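You operate a simulated robot arm through the tools that you are given. There is no shell and no other tool. Be economical: measure what you need, move in short steps, check, and stop when the job is done.

The job below is to be done with a simulated robot arm. You get a single attempt, and the scene is never put back.

TASK
Put the purple jug of cleaner away and close the child latch.
Fine: it goes on the stock cupboard's upper shelf, door shut; leave the orange jug where it stands; spill nothing. Set down upright: purple jug. Where these are worked on the way, their far stop is far enough and under half their travel is too little: child latch.

The check looks at the end state, three seconds after you hand in, the way a careful person would. Anything else that was tipped, shoved, dropped, spilled or broken makes it a failure.

THE ROBOT
A 6-joint arm with a two-finger parallel gripper on a trunk, on a base that drives. Base frame: it is fixed to the floor where the robot stands at the start and does not move with it; the origin is under the middle of the robot, x ahead of it, y to its left, z up. Readings come in mm, rad, newtons and seconds.
With the tool pointing down near the work surface it reaches from about 140 to 840 mm from the robot's upright axis, wherever it stands. Its first joint turns from -2.897 to 2.897 rad. Places, roughly: child latch [500, 0, 1000]; stock cupboard door [500, -100, 1300]; upper shelf of the stock cupboard [800, -100, 1300]. Payload 3.91 kg.
The TCP is the grasp point between the finger pads, 30 mm short of the fingertips. In the tool frame z runs along the fingers and y along their closing line. The gripper opens to 110 mm. The fingers are 20 mm wide and 10 mm thick; the gripper's body (48 by 112 mm) begins 55 mm behind the TCP.
Orientation is that of the tool frame in the base frame, as [roll, pitch, yaw] about the fixed x, y, z axes, in that order (R = Rz(yaw) Ry(pitch) Rx(roll)). With the fingers straight down and closing along the base's y, the tool's x points along the base's -x, its y along +y and its z along -z.

THE INTERFACE
- The arm moves only by the tool step_arm. Its argument "moves" is a list of rows, each a list of 7 numbers: the shift along the tool's x, y, z in mm, then the turn, a rotation vector about the tool's x, y, z in rad, then the finger opening in mm, from 0 to 110. In form: [[x, y, z, rx, ry, rz, jaw], ...]. A call has 1 to 8 rows; each row shifts and turns the commanded pose from where the row before left it, along the tool's axes as they then stand. Rows are played at 5 a second. More than 50 mm and 0.15 rad between two rows, or a gripper value outside its range, and nothing of the call is played. A pose out of reach is approached as far as the arm can. The call stops where the force on the tool passes 90 N (or 10 N more than at its start, if that is more) or the arm is blocked; 0.2 s more then pass. Each finger travels about 108 mm/s and halts on what it meets, pressing with about 30 N; the grip force reading is that of the motor and also rises with nothing between the fingers. The clock runs only during rows and for 0.2 s after the last one: add rows that do not move to give the fingers time. The reply holds the time, the measured pose of the TCP, the force on the tool along the base axes, the opening and the grip force, in the units named above and with some noise, with the torque about the TCP (base axes, N m) and any sound that the robot's microphone picked up.
- Cameras (640 x 400 px; columns grow to the right, rows downward): "scene" is now at [-61.5, -14, 1522.1]; the picture's right is [-0.12, -0.99, 0.00], its down [-0.53, 0.06, -0.85] and it looks along [0.84, -0.10, -0.53] (base axes); focal length 251 px, centre (320, 200). "wrist" rides on the gripper at [77, 7, -115] in the tool frame; the picture's right is [-0.09, 1.00, 0.00], its down [-0.80, -0.07, -0.59] and it looks along [-0.59, -0.05, 0.80] (tool axes); focal length 270 px, centre (320, 200). There is no depth. A picture from a camera that has moved, and an enlarged one, comes with that camera's place and axes in the base frame and with its lens. The place of the scene camera against the robot may be out by one fixed shift of up to 25 mm in any direction.
- get_image(camera): a new picture of that camera. The clock stands still meanwhile.
- raise_lower(by): slides the trunk up (or, below 0, down) by that many mm; the arm and the scene camera ride with it, the base frame stays. It gives what a move gives, with no picture.
- drive_base(legs): drives the robot by 1 to 6 legs, each [ahead, left, turn to the left] in mm, mm and rad, along the robot's own axes; the way and the turn of a leg run together, so that a leg with both is an arc; at most 1500 mm and 3.142 rad a leg. The arm and the cameras ride along, it lands a little off, and it stops where it bumps. It gives what a move gives.
- head_to(pan, tilt): turns the head with the scene camera to pan (to the left, within 1.501 rad either way) and tilt (down, from -0.506 to 1.204), counted from straight ahead of the robot. It gives what a move gives.
- zoom(camera, box): a new picture of the part [left, top, right, bottom] of that camera's present view, enlarged. The clock stands still meanwhile.
- hand_in(): hands the job in; it is judged then, once.

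Go step by step. Nothing tells you exact positions but the pictures and the camera data: compare them with the known pose of the tool, close in by small moves and look again before you grip or let go. The budget is 120 turns and 78 pictures, counting those below and the enlarged ones. Unless the task says otherwise, let go and move clear before handing in, and close with one line.

The tools are called after ">>>" as a command line: name --pt "numbers of a row" for each row, then --argument value for the rest, lists and objects as JSON in quotes. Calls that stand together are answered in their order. step_arm: Moves the arm, as the interface text tells. Its arguments: {"type":"object","properties":{"moves":{"type":"array","items":{"type":"array","items":{"type":"number"}}}},"required":["moves"]} The other tools are called the same way: raise_lower (by) slides the trunk up or down; drive_base (legs) drives the base; head_to (pan, tilt) turns the head that bears the scene camera; get_image (camera) takes a picture; zoom (camera, box) takes an enlarged picture of a part of a camera's view; hand_in () hands the job in.

At the start:

```text
time_s: 0.0
eef_pos: [421.8, 120.4, 998.9]
tcp_rot: [3.141, -0.002, -3.14]
contact_force: [0.2, 1.0, 0.2]
ft_torque: [0.01, 0.0, 0.0]
grip_width: 110.2
finger_force: 0.1
trunk travel left (down, up): [-450.0, 90.0]
robot x, y, heading: [-1.1, 2.9, 0.002]
head pan, tilt: [-0.119, 0.557]
```

scene: 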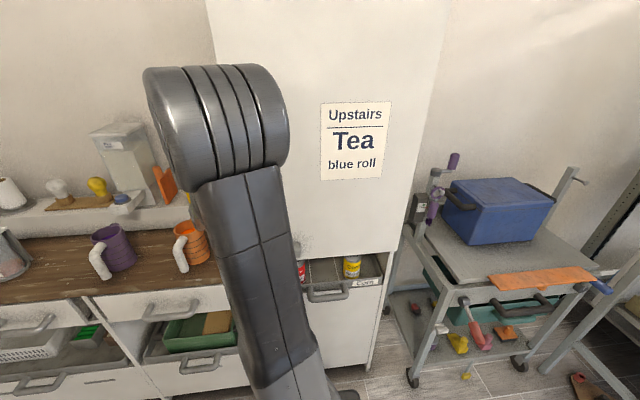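
wrist: 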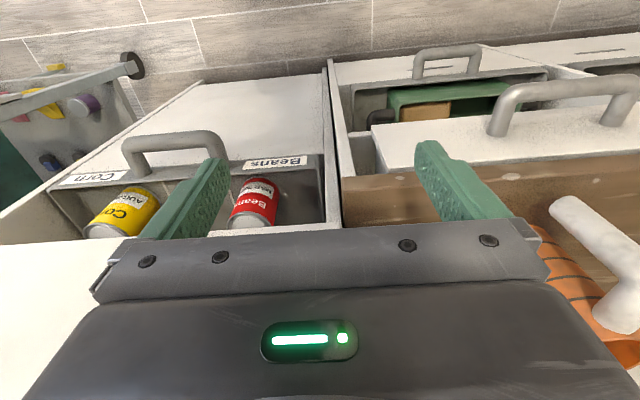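

I see a tall cupboard ahead with a sign, a counter to the left with a purple and an orange jug. I'll look around more closely first.

>>> head_to --pan -0.1 --tilt 0.2

>>> get_image --camera "scene"

>>> head_to --pan 0.6 --tilt 0.6

>>> get_image --camera "scene"

```text
time_s: 0.8
eef_pos: [421.4, 121.0, 1000.1]
tcp_rot: [-3.141, 0.0, -3.14]
contact_force: [-0.3, -0.2, 0.0]
ft_torque: [-0.01, 0.0, 0.0]
grip_width: 110.1
finger_force: 0.1
trunk travel left (down, up): [-450.0, 90.0]
robot x, y, heading: [0.2, 0.0, -0.003]
head pan, tilt: [-0.099, 0.201]
```

```text
75 pictures are left
camera scene: at [-57.7, -12.7, 1555.0], right [-0.1, -1.0, 0.0], down [-0.2, 0.02, -0.98], along [0.97, -0.1, -0.2], focal length 251 px, centre (320, 200)
```

scene: 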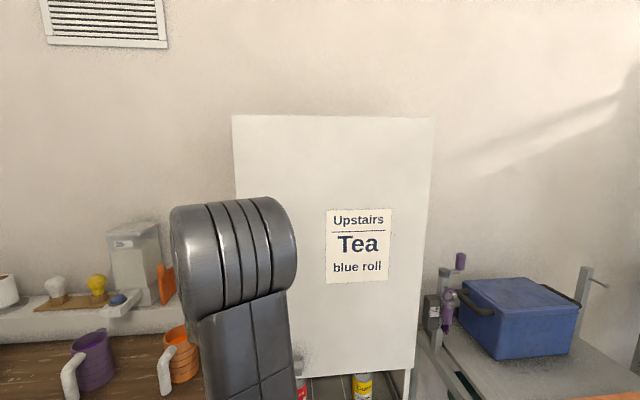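

```text
time_s: 1.9
eef_pos: [422.2, 121.3, 1000.0]
tcp_rot: [3.141, -0.001, 3.142]
contact_force: [0.1, -0.8, -0.3]
ft_torque: [0.01, 0.01, 0.0]
grip_width: 110.0
finger_force: 0.0
trunk travel left (down, up): [-450.0, 90.0]
robot x, y, heading: [1.4, -1.7, 0.001]
head pan, tilt: [0.6, 0.6]
```

```text
74 pictures are left
camera scene: at [-77.5, 46.4, 1518.4], right [0.56, -0.83, 0.0], down [-0.47, -0.32, -0.83], along [0.68, 0.47, -0.56], focal length 251 px, centre (320, 200)
```

scene: 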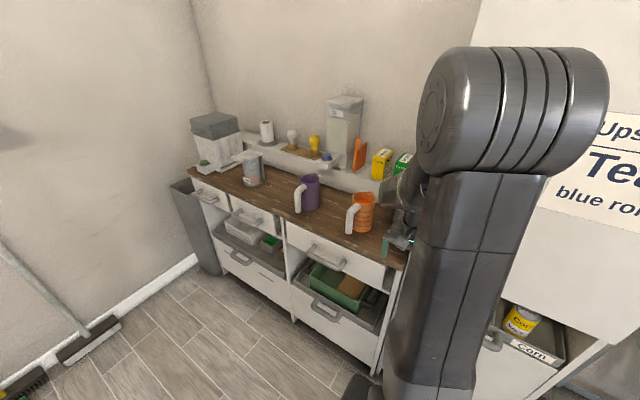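

The arm hides part of the cupboard and the latch. I'll back off and look from different angles.

>>> drive_base --legs '[[-400, -450, 0]]'

>>> head_to --pan 0.3 --tilt 0.35

>>> get_image --camera "scene"

```text
time_s: 5.3
eef_pos: [28.7, -326.8, 1000.1]
tcp_rot: [3.141, 0.0, -3.138]
contact_force: [0.2, -0.4, -0.6]
ft_torque: [-0.03, 0.0, -0.01]
grip_width: 110.2
finger_force: 0.1
trunk travel left (down, up): [-450.0, 90.0]
robot x, y, heading: [-392.3, -449.6, 0.005]
head pan, tilt: [0.6, 0.6]
```

```text
time_s: 6.1
eef_pos: [28.5, -326.5, 999.2]
tcp_rot: [-3.141, -0.001, -3.138]
contact_force: [0.6, 0.1, -0.1]
ft_torque: [0.01, -0.03, 0.01]
grip_width: 110.0
finger_force: 0.0
trunk travel left (down, up): [-450.0, 90.0]
robot x, y, heading: [-392.4, -450.6, 0.004]
head pan, tilt: [0.3, 0.351]
```

```text
73 pictures are left
camera scene: at [-453.5, -425.8, 1541.0], right [0.3, -0.95, 0.0], down [-0.33, -0.1, -0.94], along [0.9, 0.28, -0.34], focal length 251 px, centre (320, 200)
```

scene: 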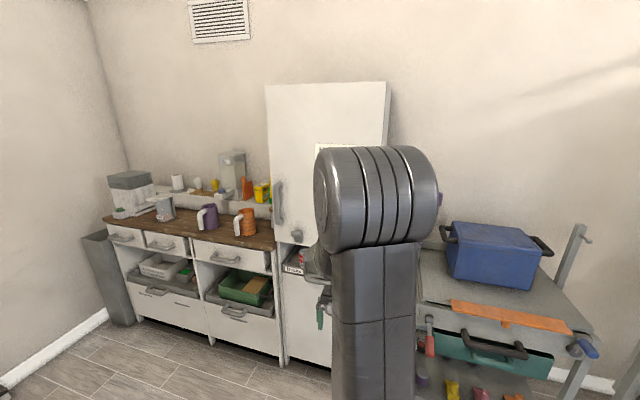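

>>> zoom --camera "scene" --box '[250, 160, 330, 290]'

>>> zoom --camera "scene" --box '[160, 170, 290, 260]'

```text
3.08 times, centred on (290, 225) of scene
camera zoom: at [-453.5, -425.8, 1541.0], right [0.3, -0.95, 0.0], down [-0.33, -0.1, -0.94], along [0.9, 0.28, -0.34], focal length 772 px, centre (412, 123)
```

zoom: 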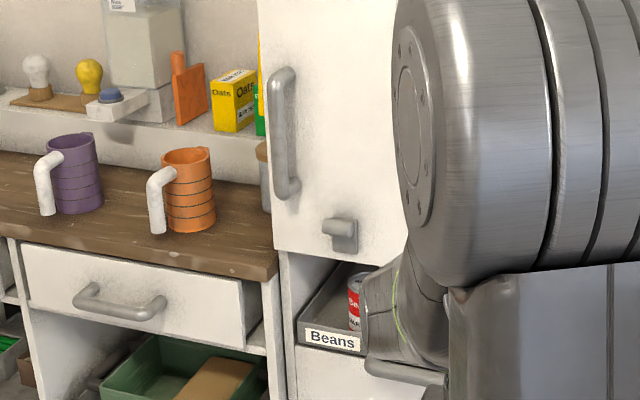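

```text
4.44 times, centred on (225, 215) of scene
camera zoom: at [-453.5, -425.8, 1541.0], right [0.3, -0.95, 0.0], down [-0.33, -0.1, -0.94], along [0.9, 0.28, -0.34], focal length 1115 px, centre (742, 133)
```

zoom: 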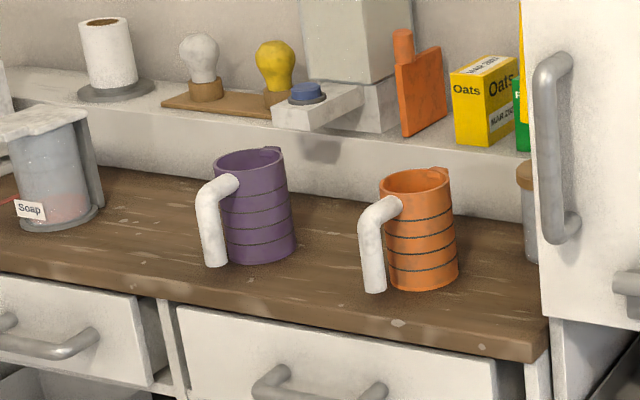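

>>> drive_base --legs '[[200, 250, 0], [0, 0, 0.9]]'

>>> head_to --pan -0.8 --tilt 0.45

>>> get_image --camera "scene"

```text
time_s: 10.6
eef_pos: [-34.3, 211.9, 999.3]
tcp_rot: [-3.141, 0.001, -2.219]
contact_force: [0.2, 0.6, -0.5]
ft_torque: [0.01, 0.0, -0.02]
grip_width: 109.9
finger_force: 0.1
trunk travel left (down, up): [-450.0, 90.0]
robot x, y, heading: [-194.3, -199.8, 0.919]
head pan, tilt: [0.3, 0.351]
```

```text
time_s: 11.9
eef_pos: [-34.9, 214.1, 999.8]
tcp_rot: [3.141, -0.001, -2.22]
contact_force: [-0.2, 0.1, -1.8]
ft_torque: [0.02, -0.01, -0.01]
grip_width: 110.1
finger_force: 0.1
trunk travel left (down, up): [-450.0, 90.0]
robot x, y, heading: [-193.3, -198.5, 0.926]
head pan, tilt: [-0.799, 0.45]
```

```text
70 pictures are left
camera scene: at [-184.5, -324.5, 1531.9], right [0.12, -0.99, 0.0], down [-0.43, -0.05, -0.9], along [0.89, 0.11, -0.44], focal length 251 px, centre (320, 200)
```

scene: 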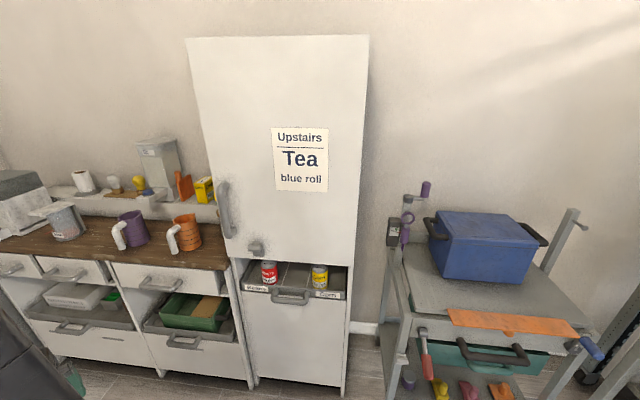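

>>> zoom --camera "scene" --box '[205, 170, 285, 270]'

>>> zoom --camera "scene" --box '[180, 30, 380, 155]'

```text
4.00 times, centred on (245, 220) of scene
camera zoom: at [-184.5, -324.5, 1531.9], right [0.12, -0.99, 0.0], down [-0.43, -0.05, -0.9], along [0.89, 0.11, -0.44], focal length 1003 px, centre (620, 120)
```

zoom: 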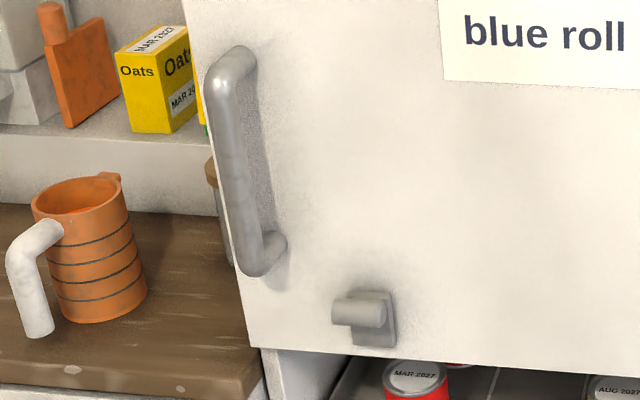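

```text
3.20 times, centred on (280, 92) of scene
camera zoom: at [-184.5, -324.5, 1531.9], right [0.12, -0.99, 0.0], down [-0.43, -0.05, -0.9], along [0.89, 0.11, -0.44], focal length 803 px, centre (448, 544)
```

zoom: 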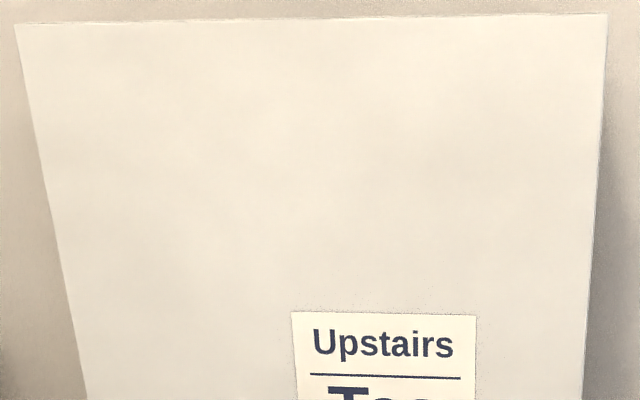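

>>> drive_base --legs '[[440, 160, 0]]'

>>> head_to --pan -1.3 --tilt 0.5

>>> get_image --camera "scene"

```text
time_s: 14.8
eef_pos: [109.1, 667.9, 1000.2]
tcp_rot: [-3.141, 0.0, -2.222]
contact_force: [-0.7, -0.1, -0.3]
ft_torque: [-0.01, 0.0, 0.0]
grip_width: 109.9
finger_force: 0.0
trunk travel left (down, up): [-450.0, 90.0]
robot x, y, heading: [-50.4, 258.8, 0.917]
head pan, tilt: [-0.799, 0.45]
```

```text
time_s: 15.7
eef_pos: [109.3, 668.0, 1000.8]
tcp_rot: [3.14, 0.0, -2.222]
contact_force: [-0.3, 1.2, 0.3]
ft_torque: [0.03, -0.01, 0.02]
grip_width: 109.9
finger_force: 0.1
trunk travel left (down, up): [-450.0, 90.0]
robot x, y, heading: [-50.6, 263.2, 0.914]
head pan, tilt: [-1.3, 0.499]
```

```text
67 pictures are left
camera scene: at [-49.2, 87.5, 1527.4], right [-0.37, -0.93, 0.0], down [-0.44, 0.18, -0.88], along [0.82, -0.33, -0.48], focal length 251 px, centre (320, 200)
```

scene: 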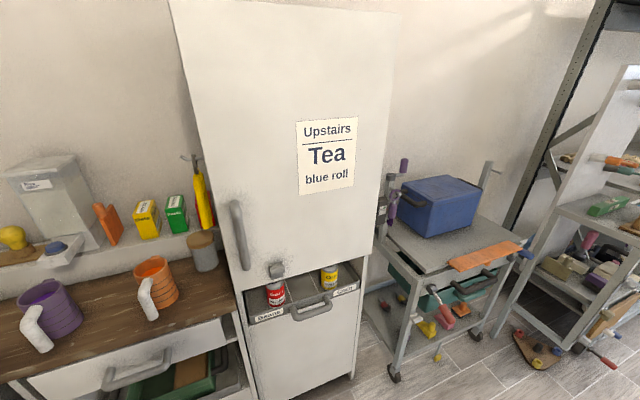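

>>> zoom --camera "scene" --box '[215, 190, 311, 310]'

>>> zoom --camera "scene" --box '[0, 220, 240, 370]'

```text
3.33 times, centred on (263, 250) of scene
camera zoom: at [-49.2, 87.5, 1527.4], right [-0.37, -0.93, 0.0], down [-0.44, 0.18, -0.88], along [0.82, -0.33, -0.48], focal length 836 px, centre (510, 33)
```

zoom: 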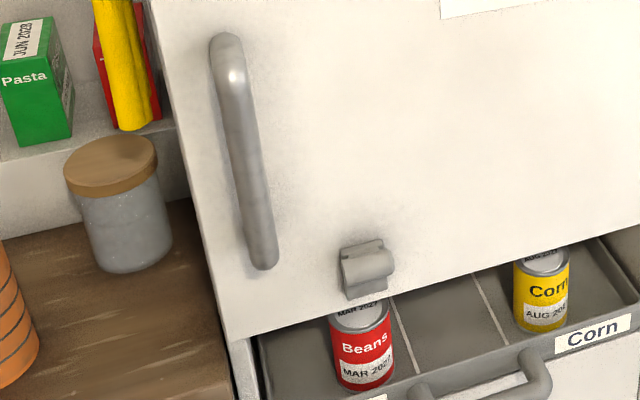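

```text
2.67 times, centred on (120, 295) of scene
camera zoom: at [-49.2, 87.5, 1527.4], right [-0.37, -0.93, 0.0], down [-0.44, 0.18, -0.88], along [0.82, -0.33, -0.48], focal length 669 px, centre (853, -53)
```

zoom: 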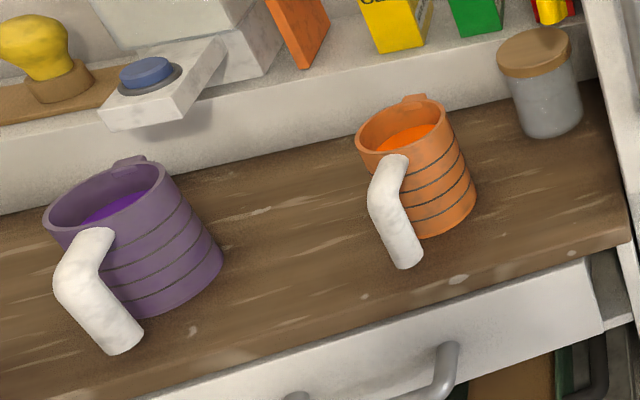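

>>> zoom --camera "scene" --box '[250, 252, 298, 282]'

```text
13.33 times, centred on (274, 267) of scene
camera zoom: at [-49.2, 87.5, 1527.4], right [-0.37, -0.93, 0.0], down [-0.44, 0.18, -0.88], along [0.82, -0.33, -0.48], focal length 3344 px, centre (933, -693)
```

zoom: 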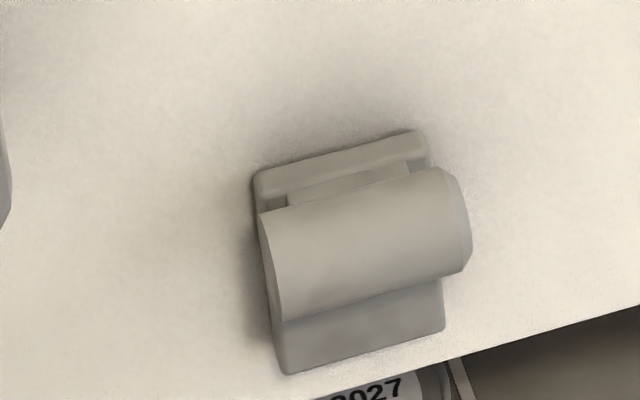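

The latch seems to be a T-shaped knob on a plate near (549, 0, 950); the vertical bar handle is near (510, 82, 1130) with the hinge at the right. I'll back off square to the cupboard and bring the tool horizontal.

>>> drive_base --legs '[[-267, -79, 0], [0, 0, -0.914]]'

>>> step_arm --pt "0 0 0 0 -0.15 0 110" --pt "0 0 0 0 -0.15 0 110" --pt "0 0 0 0 -0.15 0 110" --pt "0 0 0 0 -0.15 0 110" --pt "0 0 0 0 -0.15 0 110" --pt "0 0 0 0 -0.15 0 110" --pt "0 0 0 0 -0.15 0 110" --pt "0 0 0 0 -0.15 0 110"

>>> step_arm --pt "0 0 0 0 -0.15 0 110" --pt "0 0 0 0 -0.15 0 110" --pt "0 0 0 0 -0.0708 0 110"

```text
time_s: 20.0
eef_pos: [270.2, 133.6, 999.9]
tcp_rot: [-3.142, -0.001, -3.108]
contact_force: [0.6, 0.1, 0.1]
ft_torque: [-0.02, 0.0, -0.01]
grip_width: 109.9
finger_force: 0.0
trunk travel left (down, up): [-450.0, 90.0]
robot x, y, heading: [-150.3, -0.6, 0.03]
head pan, tilt: [-1.3, 0.499]
```

```text
time_s: 21.8
eef_pos: [272.4, 143.3, 1017.2]
tcp_rot: [-3.118, 1.196, -3.091]
contact_force: [0.4, -0.4, -0.7]
ft_torque: [0.01, 0.0, -0.03]
grip_width: 109.8
finger_force: 0.1
out of reach, approached as far as the arm can: row 8
trunk travel left (down, up): [-450.0, 90.0]
robot x, y, heading: [-150.9, -3.2, 0.032]
head pan, tilt: [-1.3, 0.499]
```

```text
time_s: 22.6
eef_pos: [284.8, 175.6, 1084.0]
tcp_rot: [-1.911, 1.567, -1.879]
contact_force: [0.0, 0.2, -0.7]
ft_torque: [0.01, 0.01, -0.02]
grip_width: 110.1
finger_force: 0.1
out of reach, approached as far as the arm can: row 1, 2, 3
trunk travel left (down, up): [-450.0, 90.0]
robot x, y, heading: [-147.6, -0.6, 0.035]
head pan, tilt: [-1.3, 0.499]
```

>>> step_arm --pt "0 0 40 0 0 0 110" --pt "0 0 40 0 0 0 110" --pt "0 0 40 0 0 0 110" --pt "0 0 0 0 0 0 110"

>>> head_to --pan -0.1 --tilt 0.5

>>> get_image --camera "scene"

>>> get_image --camera "wrist"

```text
time_s: 23.6
eef_pos: [404.8, 180.4, 1085.9]
tcp_rot: [0.299, 1.57, 0.33]
contact_force: [0.4, -0.5, -0.2]
ft_torque: [-0.04, -0.01, 0.02]
grip_width: 110.1
finger_force: 0.1
trunk travel left (down, up): [-450.0, 90.0]
robot x, y, heading: [-146.7, 0.2, 0.03]
head pan, tilt: [-1.3, 0.499]
```

```text
time_s: 25.0
eef_pos: [404.4, 181.7, 1084.8]
tcp_rot: [-2.898, 1.57, -2.865]
contact_force: [0.2, 0.5, 1.4]
ft_torque: [-0.04, 0.01, -0.02]
grip_width: 109.9
finger_force: 0.0
trunk travel left (down, up): [-450.0, 90.0]
robot x, y, heading: [-146.4, -3.1, 0.03]
head pan, tilt: [-0.099, 0.499]
```

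```text
63 pictures are left
camera scene: at [-206.7, -16.3, 1527.4], right [-0.07, -1.0, 0.0], down [-0.48, 0.03, -0.88], along [0.88, -0.06, -0.48], focal length 251 px, centre (320, 200)
```

scene: 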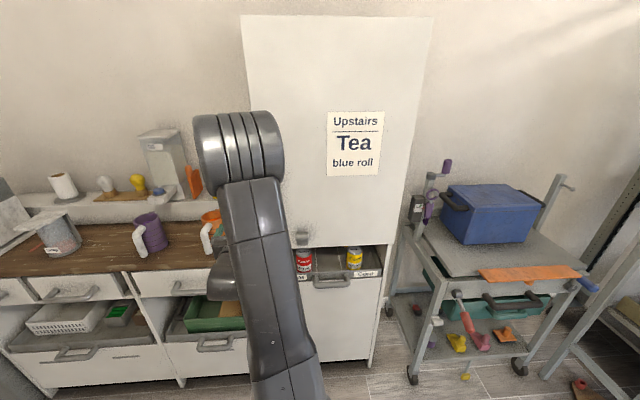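

```text
62 pictures are left
camera wrist: at [289.6, 183.9, 1008.1], right [-0.03, 1.0, 0.09], down [-0.59, -0.09, 0.8], along [0.81, -0.03, 0.59], focal length 270 px, centre (320, 200)
```

wrist: 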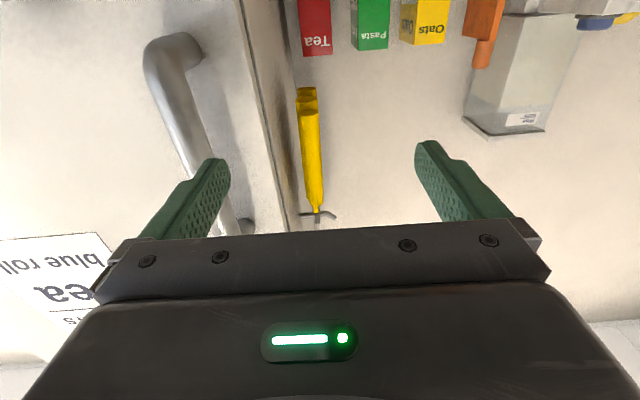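

>>> step_arm --pt "0 -40 0 0 0 0.15 110" --pt "0 0 0 0 0 0.15 110" --pt "0 0 0 0 0 0.15 110" --pt "0 0 0 0 0 0.15 110" --pt "0 0 0 0 0 0.15 110" --pt "0 0 0 0 0 0.15 110" --pt "0 0 0 0 0 0.15 110" --pt "0 0 0 0 0 0.15 110"

>>> step_arm --pt "0 0 0 0 0 0.15 110" --pt "0 0 0 0 0 0.15 110" --pt "0 0 0 0 0 0.15 110" --pt "0 0 0 0 0 0.15 110" --pt "0 0 0 0 0 0.15 110" --pt "0 0 0 0 0 0.15 110" --pt "0 0 0 0 0 0.15 110" --pt "0 0 0 0 0 0.15 110"

>>> step_arm --pt "0 0 0 0 0 0.15 110" --pt "0 0 0 0 0 0.15 110" --pt "0 0 0 0 0 0.15 110" --pt "0 0 0 0 0 0.15 110" --pt "0 0 0 0 0 0.14 110"

>>> get_image --camera "wrist"

```text
time_s: 26.8
eef_pos: [388.5, 321.1, 1373.6]
tcp_rot: [1.603, 0.473, 1.598]
contact_force: [-0.1, 0.8, 0.0]
ft_torque: [0.01, 0.04, -0.02]
grip_width: 110.0
finger_force: 0.0
out of reach, approached as far as the arm can: row 1, 2, 3, 4, 5, 6, 7, 8
trunk travel left (down, up): [-450.0, 90.0]
robot x, y, heading: [-147.2, 0.5, 0.038]
head pan, tilt: [-0.099, 0.499]
```

```text
time_s: 28.6
eef_pos: [460.6, 357.1, 1646.0]
tcp_rot: [1.585, -0.736, 1.579]
contact_force: [1.1, 1.1, -0.3]
ft_torque: [-0.04, -0.04, -0.04]
grip_width: 110.1
finger_force: 0.0
out of reach, approached as far as the arm can: row 1, 2, 3, 4, 5, 6, 7, 8
trunk travel left (down, up): [-450.0, 90.0]
robot x, y, heading: [-146.0, -0.7, 0.037]
head pan, tilt: [-0.099, 0.499]
```

```text
time_s: 29.8
eef_pos: [461.5, 357.5, 1651.5]
tcp_rot: [1.585, -0.785, 1.579]
contact_force: [-0.4, -0.9, 0.0]
ft_torque: [0.03, -0.01, 0.03]
grip_width: 110.0
finger_force: 0.2
out of reach, approached as far as the arm can: row 1, 2, 3, 4, 5
trunk travel left (down, up): [-450.0, 90.0]
robot x, y, heading: [-149.5, -5.2, 0.032]
head pan, tilt: [-0.099, 0.499]
```

```text
61 pictures are left
camera wrist: at [346.1, 404.4, 1710.2], right [0.02, -0.77, 0.64], down [-0.59, -0.53, -0.61], along [0.81, -0.37, -0.46], focal length 270 px, centre (320, 200)
```

wrist: 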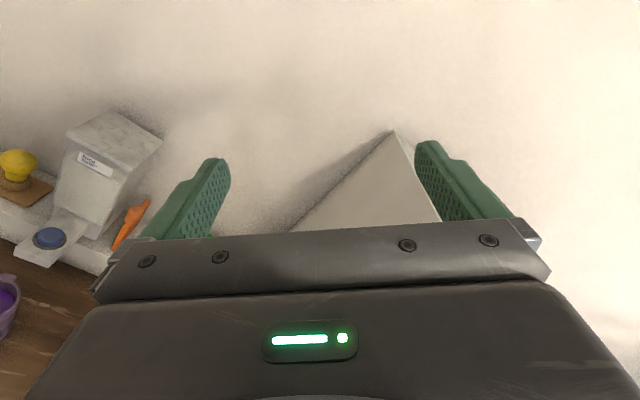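

>>> step_arm --pt "0 0 0 0 0 0 110" --pt "0 0 0 0 0 -0.1 110"

```text
time_s: 30.4
eef_pos: [459.2, 357.2, 1651.0]
tcp_rot: [1.583, -0.684, 1.581]
contact_force: [0.7, 0.2, -0.2]
ft_torque: [0.02, -0.01, 0.01]
grip_width: 109.9
finger_force: 0.0
trunk travel left (down, up): [-450.0, 90.0]
robot x, y, heading: [-150.3, 1.7, 0.031]
head pan, tilt: [-0.099, 0.499]
```

>>> step_arm --pt "0 0 0 0 0 -0.15 110" --pt "0 0 0 0 0 -0.15 110" --pt "0 0 0 0 0 -0.15 110" --pt "0 0 0 0 0 -0.15 110" --pt "0 0 0 0 0 -0.15 110" --pt "0 0 0 0 0 -0.15 110" --pt "0 0 0 0 0 -0.15 110" --pt "0 0 0 0 0 -0.15 110"

>>> step_arm --pt "0 0 0 0 0 -0.15 110" --pt "0 0 0 0 0 -0.15 110" --pt "0 0 0 0 0 -0.15 110" --pt "0 0 0 0 0 -0.15 110" --pt "0 0 0 0 0 -0.15 110" --pt "0 0 0 0 0 -0.15 110" --pt "0 0 0 0 0 -0.15 110" --pt "0 0 0 0 0 -0.15 110"

```text
time_s: 32.2
eef_pos: [461.5, 356.3, 1650.0]
tcp_rot: [1.583, 0.518, 1.595]
contact_force: [0.3, -0.3, 0.2]
ft_torque: [-0.02, 0.03, -0.02]
grip_width: 109.9
finger_force: 0.1
trunk travel left (down, up): [-450.0, 90.0]
robot x, y, heading: [-144.0, 0.2, 0.032]
head pan, tilt: [-0.099, 0.499]
```

```text
time_s: 34.0
eef_pos: [461.3, 355.8, 1652.2]
tcp_rot: [-1.637, 1.424, -1.62]
contact_force: [0.4, 0.3, 0.1]
ft_torque: [0.0, -0.01, 0.0]
grip_width: 109.9
finger_force: 0.0
trunk travel left (down, up): [-450.0, 90.0]
robot x, y, heading: [-146.2, 1.8, 0.033]
head pan, tilt: [-0.099, 0.499]
```

>>> step_arm --pt "0 0 0 0 0 -0.15 110" --pt "0 0 0 0 0 -0.15 110" --pt "0 0 0 0 0 -0.15 110" --pt "0 0 0 0 0 -0.15 110" --pt "0 0 0 0 0 -0.15 110" --pt "0 0 0 0 0 -0.15 110" --pt "0 0 0 0 0 -0.15 110" --pt "0 0 0 0 0 -0.15 110"

>>> step_arm --pt "0 0 0 0 0 -0.15 110" --pt "0 0 0 0 0 -0.15 110" --pt "0 0 0 0 0 -0.15 110" --pt "0 0 0 0 0 -0.15 110" --pt "0 0 0 0 0 -0.15 110"

```text
time_s: 35.8
eef_pos: [460.6, 357.1, 1649.4]
tcp_rot: [-1.58, 0.227, -1.555]
contact_force: [-0.7, -1.0, 0.5]
ft_torque: [-0.01, -0.01, -0.03]
grip_width: 110.1
finger_force: 0.0
trunk travel left (down, up): [-450.0, 90.0]
robot x, y, heading: [-147.9, -2.1, 0.032]
head pan, tilt: [-0.099, 0.499]
```

```text
time_s: 37.0
eef_pos: [460.5, 357.2, 1650.2]
tcp_rot: [-1.583, -0.524, -1.545]
contact_force: [-0.8, -0.2, 0.6]
ft_torque: [0.01, -0.01, 0.01]
grip_width: 109.9
finger_force: 0.0
trunk travel left (down, up): [-450.0, 90.0]
robot x, y, heading: [-148.5, -0.6, 0.028]
head pan, tilt: [-0.099, 0.499]
```

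>>> step_arm --pt "0 0 0 0 0 -0.15 110" --pt "0 0 0 0 0 -0.15 110" --pt "0 0 0 0 0 -0.15 110" --pt "0 0 0 0 0 -0.15 110" --pt "0 0 0 0 0 -0.15 110" --pt "0 0 0 0 0 -0.15 110" --pt "0 0 0 0 0 -0.14 110"

>>> get_image --camera "wrist"

>>> get_image --camera "scene"

```text
time_s: 38.6
eef_pos: [460.4, 356.0, 1649.3]
tcp_rot: [-2.482, -1.56, -0.641]
contact_force: [-0.4, -0.1, 0.0]
ft_torque: [-0.04, -0.02, -0.04]
grip_width: 110.1
finger_force: 0.1
trunk travel left (down, up): [-450.0, 90.0]
robot x, y, heading: [-149.9, -1.6, 0.04]
head pan, tilt: [-0.099, 0.499]
```

```text
60 pictures are left
camera wrist: at [346.6, 346.2, 1728.1], right [0.02, -1.0, -0.1], down [-0.6, 0.07, -0.79], along [0.8, 0.07, -0.6], focal length 270 px, centre (320, 200)
```

wrist: 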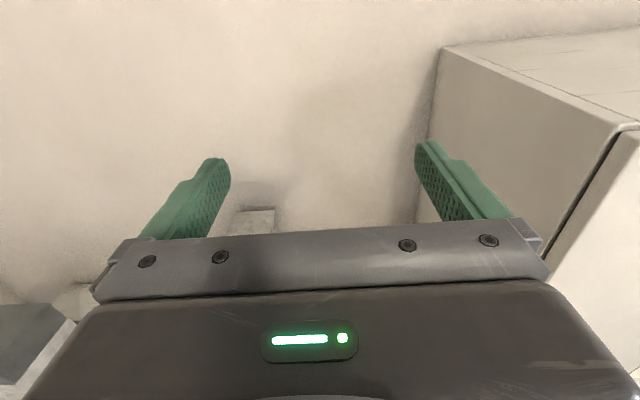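

```text
59 pictures are left
camera scene: at [-206.7, -16.1, 1527.4], right [-0.07, -1.0, 0.0], down [-0.48, 0.03, -0.88], along [0.88, -0.06, -0.48], focal length 251 px, centre (320, 200)
```

scene: 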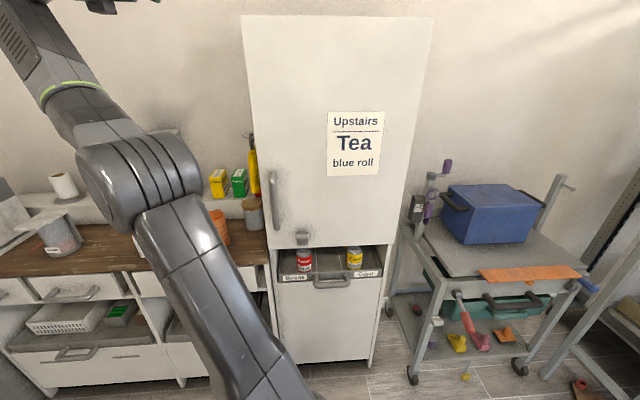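

>>> step_arm --pt "-43 22 -8 0 0 0 110" --pt "-43 22 -8 0 0 0 110" --pt "-43 22 -8 0 0 0 110" --pt "-43 22 -8 0 0 0 110" --pt "-43 22 -8 0 0 0 110" --pt "-43 22 -8 0 0 0 110"

>>> step_arm --pt "-43 22 -2 0 0 0 110" --pt "-43 22 -2 0 0 0 110" --pt "-43 22 -2 0 0 0 110" --pt "-43 22 -2 0 0 0 110" --pt "-43 22 -2 0 0 0 110" --pt "-43 22 -2 0 0 0 110"

>>> get_image --camera "wrist"

```text
time_s: 40.0
eef_pos: [411.4, 225.2, 1392.6]
tcp_rot: [-2.337, -1.557, -0.785]
contact_force: [1.1, 0.5, -0.4]
ft_torque: [0.01, -0.01, 0.0]
grip_width: 109.9
finger_force: 0.0
trunk travel left (down, up): [-450.0, 90.0]
robot x, y, heading: [-146.6, 0.2, 0.031]
head pan, tilt: [-0.099, 0.499]
```

```text
time_s: 41.4
eef_pos: [392.5, 131.9, 1138.7]
tcp_rot: [-2.414, -1.555, -0.72]
contact_force: [-0.5, -0.6, -0.5]
ft_torque: [-0.01, 0.0, -0.01]
grip_width: 109.8
finger_force: 0.0
out of reach, approached as far as the arm can: row 5, 6
trunk travel left (down, up): [-450.0, 90.0]
robot x, y, heading: [-144.1, -1.0, 0.033]
head pan, tilt: [-0.099, 0.499]
```

```text
58 pictures are left
camera wrist: at [279.4, 123.3, 1216.9], right [0.01, -1.0, -0.1], down [-0.6, 0.08, -0.79], along [0.8, 0.06, -0.6], focal length 270 px, centre (320, 200)
```

wrist: 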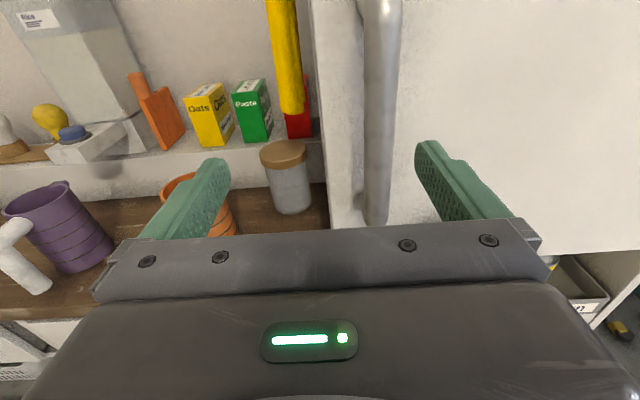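

>>> drive_base --legs '[[-130, -45, 0]]'

>>> step_arm --pt "0 0 50 0 0 0 110" --pt "0 0 50 0 0 0 110" --pt "0 0 50 0 0 0 110" --pt "0 0 20 0 0 0 110"

>>> get_image --camera "wrist"

```text
time_s: 42.7
eef_pos: [263.6, 85.5, 1139.8]
tcp_rot: [-2.422, -1.555, -0.709]
contact_force: [-0.4, -0.9, 0.2]
ft_torque: [-0.01, -0.01, 0.02]
grip_width: 109.9
finger_force: 0.1
trunk travel left (down, up): [-450.0, 90.0]
robot x, y, heading: [-277.6, -48.2, 0.033]
head pan, tilt: [-0.099, 0.499]
```

```text
time_s: 43.7
eef_pos: [433.1, 103.3, 1141.7]
tcp_rot: [-2.55, -1.553, -0.586]
contact_force: [0.4, 0.1, -0.5]
ft_torque: [0.03, 0.01, -0.04]
grip_width: 110.1
finger_force: 0.1
out of reach, approached as far as the arm can: row 1, 2, 3
trunk travel left (down, up): [-450.0, 90.0]
robot x, y, heading: [-278.7, -44.9, 0.039]
head pan, tilt: [-0.099, 0.499]
```

```text
57 pictures are left
camera wrist: at [319.7, 94.3, 1219.4], right [0.0, -1.0, -0.1], down [-0.61, 0.08, -0.79], along [0.8, 0.06, -0.6], focal length 270 px, centre (320, 200)
```

wrist: 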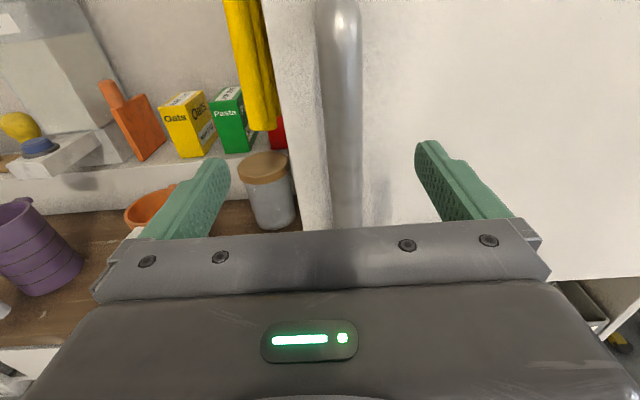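

>>> step_arm --pt "0 20 20 0 0 0 110" --pt "0 0 35 0 0 0 110" --pt "0 0 0 0 0 0 110"

>>> get_image --camera "wrist"

```text
time_s: 44.5
eef_pos: [487.7, 100.5, 1145.4]
tcp_rot: [-2.548, -1.553, -0.591]
contact_force: [-0.1, -0.7, -0.2]
ft_torque: [-0.02, -0.02, -0.04]
grip_width: 110.0
finger_force: 0.1
out of reach, approached as far as the arm can: row 1
trunk travel left (down, up): [-450.0, 90.0]
robot x, y, heading: [-277.2, -52.3, 0.039]
head pan, tilt: [-0.099, 0.499]
```

```text
56 pictures are left
camera wrist: at [373.8, 93.4, 1223.5], right [0.0, -1.0, -0.1], down [-0.61, 0.08, -0.79], along [0.8, 0.06, -0.6], focal length 270 px, centre (320, 200)
```

wrist: 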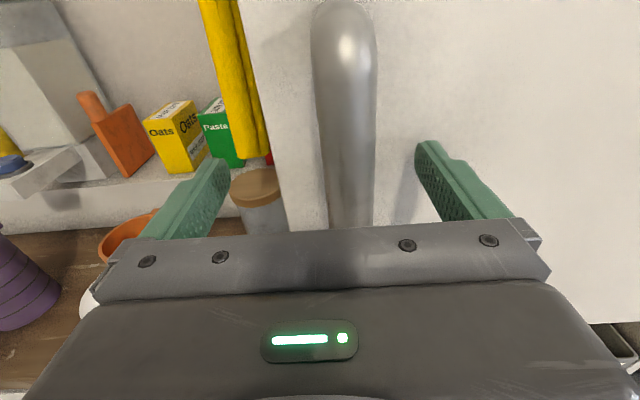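

>>> step_arm --pt "0 5 15 0 0 0 110" --pt "0 0 0 0 0 0 60" --pt "0 0 0 0 0 0 20" --pt "0 0 0 0 0 0 10" --pt "0 0 0 0 0 0 10"

```text
time_s: 45.7
eef_pos: [496.8, 93.3, 1147.9]
tcp_rot: [-2.332, -1.554, -0.816]
contact_force: [-37.3, -31.2, -3.0]
ft_torque: [-0.71, 0.17, 1.09]
grip_width: 36.0
finger_force: 25.9
out of reach, approached as far as the arm can: row 1
trunk travel left (down, up): [-450.0, 90.0]
robot x, y, heading: [-275.3, -50.8, 0.039]
head pan, tilt: [-0.099, 0.499]
```

>>> get_image --camera "wrist"

>>> step_arm --pt "0 0 -3 0 0 0 10" --pt "0 0 0 0 0 0 10"

```text
55 pictures are left
camera wrist: at [383.1, 85.3, 1225.9], right [-0.01, -0.99, -0.1], down [-0.6, 0.08, -0.79], along [0.8, 0.06, -0.6], focal length 270 px, centre (320, 200)
```

wrist: 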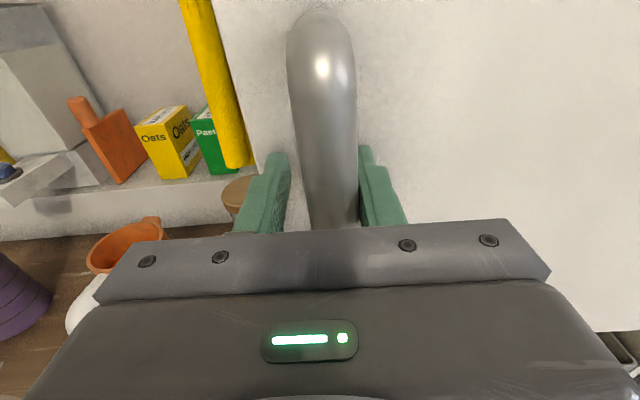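

```text
time_s: 46.3
eef_pos: [497.1, 92.0, 1146.9]
tcp_rot: [-2.164, -1.55, -0.981]
contact_force: [-19.1, -38.7, -0.7]
ft_torque: [-0.58, 0.01, 0.91]
grip_width: 35.9
finger_force: 25.7
trunk travel left (down, up): [-450.0, 90.0]
robot x, y, heading: [-275.0, -45.7, 0.036]
head pan, tilt: [-0.099, 0.499]
```

>>> step_arm --pt "0 0 -8 0 0 0 10" --pt "0 0 -8 0 0 0 10" --pt "0 0 -8 0 0 0 10" --pt "0 0 -8 0 0 0 10"

```text
time_s: 47.3
eef_pos: [469.6, 91.4, 1144.2]
tcp_rot: [-2.432, -1.545, -0.715]
contact_force: [16.3, -42.4, -0.7]
ft_torque: [-0.41, -0.01, -0.32]
grip_width: 30.9
finger_force: 21.2
trunk travel left (down, up): [-450.0, 90.0]
robot x, y, heading: [-273.4, -50.1, 0.039]
head pan, tilt: [-0.099, 0.499]
```

>>> get_image --camera "wrist"

>>> get_image --camera "scene"

```text
54 pictures are left
camera wrist: at [356.4, 83.0, 1222.8], right [-0.01, -0.99, -0.1], down [-0.61, 0.09, -0.79], along [0.79, 0.06, -0.61], focal length 270 px, centre (320, 200)
```

wrist: 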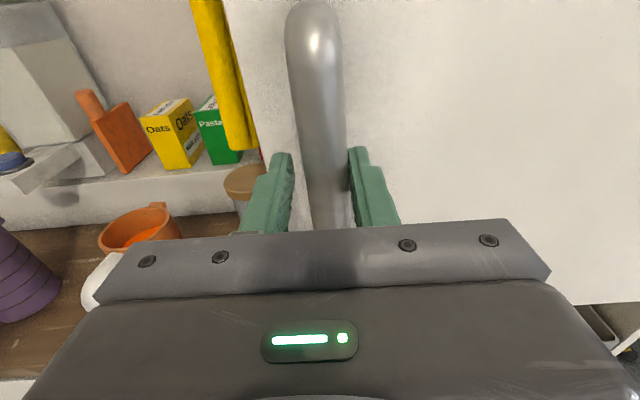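

```text
53 pictures are left
camera scene: at [-332.6, -72.8, 1527.4], right [-0.06, -1.0, 0.0], down [-0.48, 0.03, -0.88], along [0.88, -0.05, -0.48], focal length 251 px, centre (320, 200)
```

scene: 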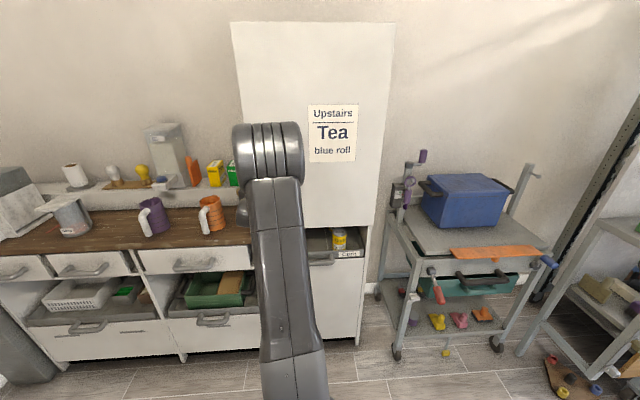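

The gripper slid along the handle and the door stayed put, so the latch seems to hold it. I'll release, back off and go for the latch with the fingers closing vertically.

>>> step_arm --pt "0 0 0 0 0 0 60" --pt "0 0 0 0 0 0 90" --pt "0 0 -40 0 0 0 110" --pt "0 0 -40 0 0 0 110" --pt "0 0 -40 0 0 0 110"

>>> step_arm --pt "0 0 0 0 0 0.15 110" --pt "0 0 0 0 0 0.15 110" --pt "0 0 0 0 0 0.15 110" --pt "0 0 0 0 0 0.15 110" --pt "0 0 0 0 0 0.15 110" --pt "0 0 0 0 0 0.15 110" --pt "0 0 0 0 0 0.15 110" --pt "0 0 0 0 0 0.15 110"

>>> step_arm --pt "0 0 0 0 0 0.15 110" --pt "0 0 0 0 0 0.15 110" --pt "0 0 0 0 0 0.07 110"

```text
time_s: 48.5
eef_pos: [345.5, 95.8, 1147.6]
tcp_rot: [-2.459, -1.555, -0.674]
contact_force: [-0.5, 0.6, 0.3]
ft_torque: [-0.01, 0.02, -0.02]
grip_width: 109.9
finger_force: 0.0
trunk travel left (down, up): [-450.0, 90.0]
robot x, y, heading: [-276.7, -49.8, 0.037]
head pan, tilt: [-0.099, 0.499]
```

```text
time_s: 50.3
eef_pos: [346.4, 97.7, 1146.4]
tcp_rot: [-1.586, -0.359, -1.556]
contact_force: [1.0, -0.4, 0.6]
ft_torque: [-0.02, 0.03, 0.01]
grip_width: 109.8
finger_force: 0.1
trunk travel left (down, up): [-450.0, 90.0]
robot x, y, heading: [-274.3, -48.9, 0.04]
head pan, tilt: [-0.099, 0.499]
```

```text
time_s: 51.1
eef_pos: [346.7, 97.7, 1145.9]
tcp_rot: [-1.584, 0.01, -1.561]
contact_force: [0.1, 0.1, 0.5]
ft_torque: [0.01, 0.01, -0.01]
grip_width: 110.2
finger_force: 0.1
trunk travel left (down, up): [-450.0, 90.0]
robot x, y, heading: [-275.4, -50.8, 0.037]
head pan, tilt: [-0.099, 0.499]
```

>>> step_arm --pt "24 48 10 0 0 0 110" --pt "24 48 10 0 0 0 110" --pt "24 48 10 0 0 0 110" --pt "24 48 10 0 0 0 110"

>>> get_image --camera "wrist"

```text
refused: row 1 steps farther than a row can; nothing moved
```

```text
52 pictures are left
camera wrist: at [233.4, 19.8, 1139.6], right [-0.01, 0.1, -1.0], down [-0.6, 0.79, 0.09], along [0.8, 0.6, 0.05], focal length 270 px, centre (320, 200)
```

wrist: 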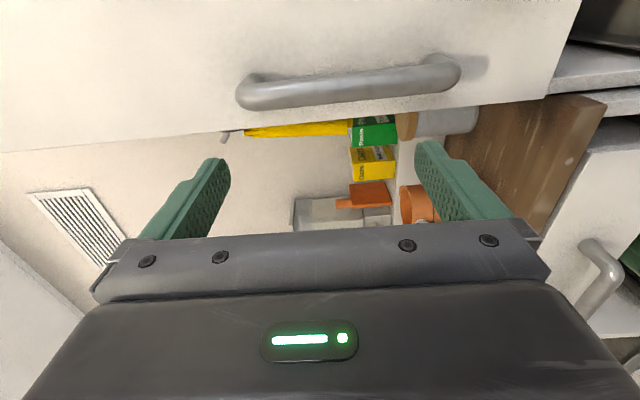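

>>> step_arm --pt "20 39 5 0 0 0 110" --pt "20 39 5 0 0 0 110" --pt "20 39 5 0 0 0 110" --pt "20 39 5 0 0 0 110" --pt "18 39 5 0 0 0 110" --pt "0 0 0 0 0 0 110"

>>> get_image --camera "wrist"

```text
time_s: 52.5
eef_pos: [356.8, 114.0, 963.5]
tcp_rot: [-1.585, 0.009, -1.578]
contact_force: [0.0, -0.2, 0.3]
ft_torque: [0.01, -0.03, 0.01]
grip_width: 109.8
finger_force: 0.0
out of reach, approached as far as the arm can: row 1, 2, 3, 4, 5
trunk travel left (down, up): [-450.0, 90.0]
robot x, y, heading: [-276.3, -48.9, 0.042]
head pan, tilt: [-0.099, 0.499]
```

```text
51 pictures are left
camera wrist: at [241.6, 38.1, 957.5], right [-0.01, 0.1, -1.0], down [-0.59, 0.8, 0.09], along [0.81, 0.59, 0.05], focal length 270 px, centre (320, 200)
```

wrist: 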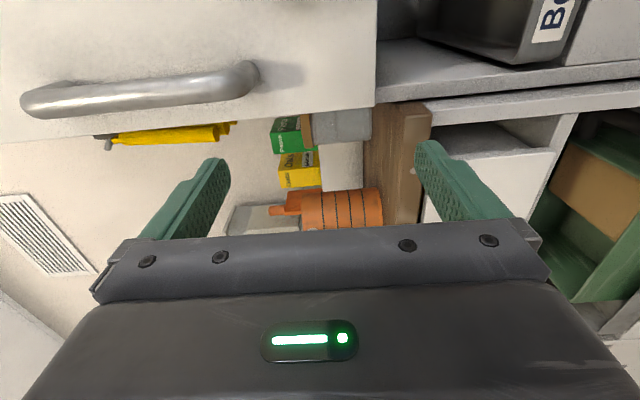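

The arm needs the target ~140 mm left of the robot axis, so I'll shift the base to the right to line up with the latch.

>>> drive_base --legs '[[0, -90, -0.04]]'

>>> step_arm --pt "0 0 30 0 0 0 110" --pt "0 0 0 0 0 0 110"

>>> get_image --camera "wrist"

```text
time_s: 53.6
eef_pos: [364.2, -1.7, 964.2]
tcp_rot: [-1.584, 0.009, -1.617]
contact_force: [-0.4, 0.0, 0.2]
ft_torque: [-0.01, 0.0, -0.01]
grip_width: 110.1
finger_force: 0.0
trunk travel left (down, up): [-450.0, 90.0]
robot x, y, heading: [-272.1, -142.0, -0.004]
head pan, tilt: [-0.099, 0.499]
```

```text
time_s: 54.2
eef_pos: [396.0, -1.7, 965.5]
tcp_rot: [-1.584, 0.008, -1.622]
contact_force: [-0.4, -0.3, 0.0]
ft_torque: [-0.02, 0.04, 0.0]
grip_width: 110.1
finger_force: 0.1
trunk travel left (down, up): [-450.0, 90.0]
robot x, y, heading: [-275.7, -141.7, 0.0]
head pan, tilt: [-0.099, 0.499]
```

```text
50 pictures are left
camera wrist: at [276.3, -72.7, 959.0], right [-0.01, 0.1, -1.0], down [-0.55, 0.83, 0.09], along [0.83, 0.55, 0.05], focal length 270 px, centre (320, 200)
```

wrist: 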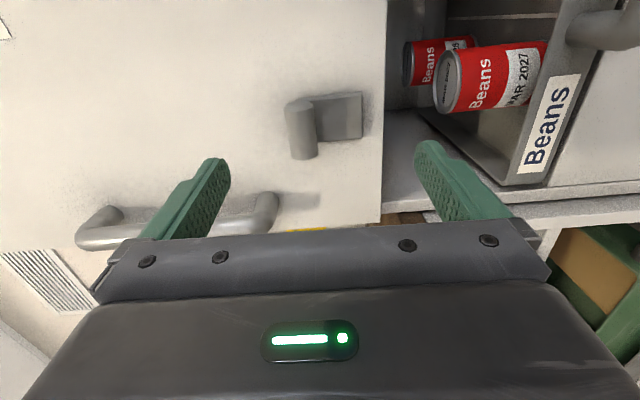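

>>> zoom --camera "wrist" --box '[270, 80, 382, 170]'

```text
4.44 times, centred on (326, 125) of wrist
camera zoom: at [276.3, -72.7, 959.0], right [-0.01, 0.1, -1.0], down [-0.55, 0.83, 0.09], along [0.83, 0.55, 0.05], focal length 1201 px, centre (293, 533)
```

zoom: 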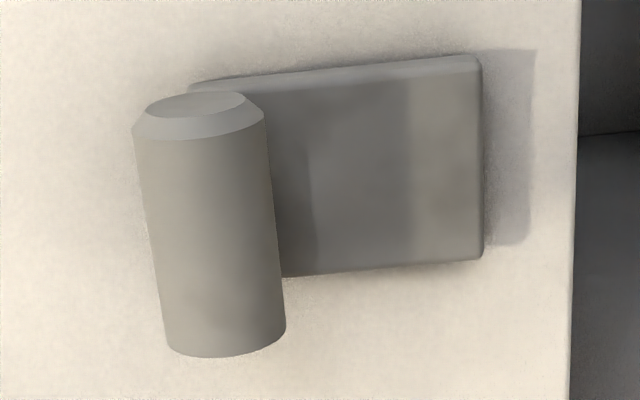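

The latch is a slider: its knob is at the upper end of the vertical plate, around (515, 9, 983). I'll grip the knob above and below.

>>> step_arm --pt "-15 -18 20 0 0 0 110" --pt "0 0 40 0 0 0 110" --pt "0 0 30 0 0 0 110" --pt "0 0 0 0 0 0 110"

>>> get_image --camera "wrist"

```text
time_s: 55.2
eef_pos: [486.6, 7.0, 985.4]
tcp_rot: [-1.587, 0.009, -1.616]
contact_force: [-0.4, 0.5, -0.1]
ft_torque: [-0.02, 0.01, 0.01]
grip_width: 110.0
finger_force: 0.1
trunk travel left (down, up): [-450.0, 90.0]
robot x, y, heading: [-276.9, -143.3, 0.002]
head pan, tilt: [-0.099, 0.499]
```

```text
48 pictures are left
camera wrist: at [367.8, -64.7, 977.0], right [-0.01, 0.1, -1.0], down [-0.56, 0.83, 0.09], along [0.83, 0.55, 0.05], focal length 270 px, centre (320, 200)
```

wrist: 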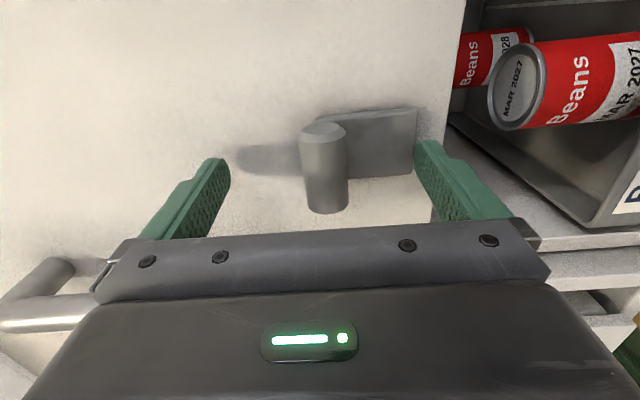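

>>> step_arm --pt "0 2 12 0 0 0 110" --pt "0 0 0 0 0 0 60" --pt "0 0 0 0 0 0 20" --pt "0 0 0 0 0 0 10" --pt "0 0 0 0 0 0 10"

>>> get_image --camera "wrist"

```text
time_s: 56.4
eef_pos: [494.7, 7.9, 964.3]
tcp_rot: [-1.62, 0.001, -1.615]
contact_force: [-36.8, -3.0, -58.4]
ft_torque: [-0.51, 3.26, 0.29]
grip_width: 85.0
finger_force: 30.4
trunk travel left (down, up): [-450.0, 90.0]
robot x, y, heading: [-273.2, -141.8, -0.005]
head pan, tilt: [-0.099, 0.499]
```

```text
47 pictures are left
camera wrist: at [375.5, -64.2, 963.3], right [-0.05, 0.09, -0.99], down [-0.55, 0.83, 0.1], along [0.83, 0.56, 0.01], focal length 270 px, centre (320, 200)
```

wrist: 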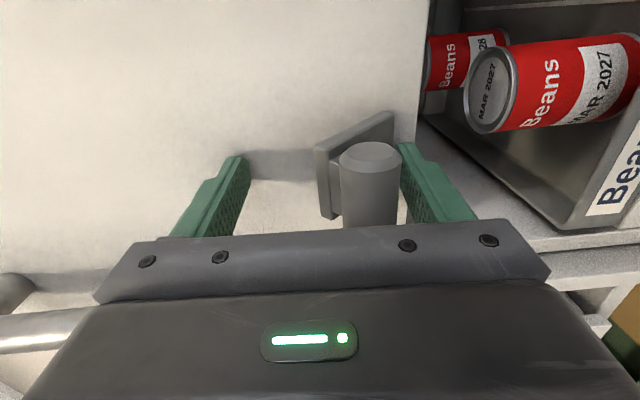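

>>> zoom --camera "wrist" --box '[230, 90, 430, 230]'

>>> get_image --camera "scene"

```text
2.86 times, centred on (330, 160) of wrist
camera zoom: at [375.5, -64.2, 963.3], right [-0.05, 0.09, -0.99], down [-0.55, 0.83, 0.1], along [0.83, 0.56, 0.01], focal length 772 px, centre (291, 314)
```

zoom: 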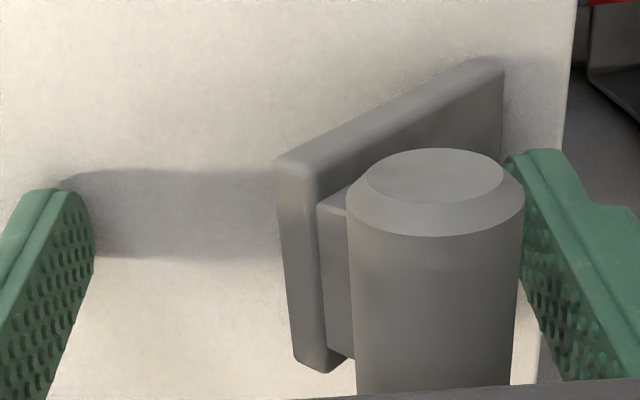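

```text
45 pictures are left
camera scene: at [-331.3, -152.3, 1527.3], right [-0.1, -0.99, 0.0], down [-0.48, 0.05, -0.88], along [0.87, -0.09, -0.48], focal length 251 px, centre (320, 200)
```

scene: 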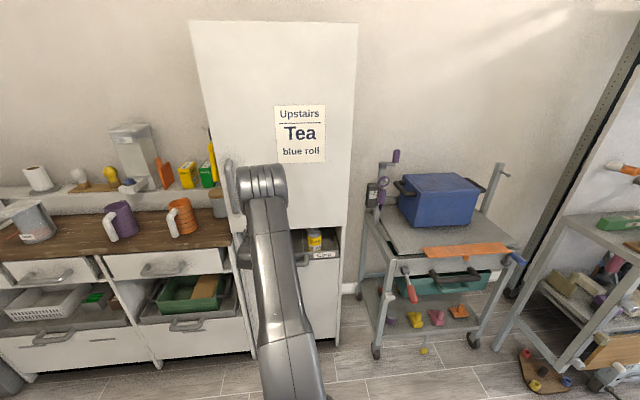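

The knob has swung downward – this is a rocker type latch. I'll open the fingers, back off and look at it.

>>> step_arm --pt "0 0 0 0 0 0 110" --pt "0 0 0 0 0 0 110" --pt "0 0 -30 0 0 0 110" --pt "0 0 -40 0 0 0 110" --pt "0 0 -30 0 0 0 110"

>>> get_image --camera "wrist"

```text
time_s: 57.6
eef_pos: [399.8, 8.9, 982.5]
tcp_rot: [-1.583, 0.008, -1.617]
contact_force: [-0.3, -1.3, 0.6]
ft_torque: [-0.01, 0.01, -0.02]
grip_width: 109.9
finger_force: 0.2
trunk travel left (down, up): [-450.0, 90.0]
robot x, y, heading: [-276.0, -140.2, -0.003]
head pan, tilt: [-0.099, 0.499]
```

```text
44 pictures are left
camera wrist: at [282.0, -62.4, 976.7], right [-0.01, 0.1, -1.0], down [-0.56, 0.83, 0.08], along [0.83, 0.55, 0.05], focal length 270 px, centre (320, 200)
```

wrist: 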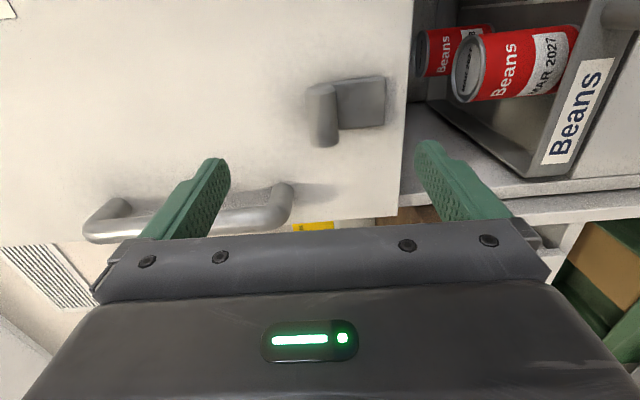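

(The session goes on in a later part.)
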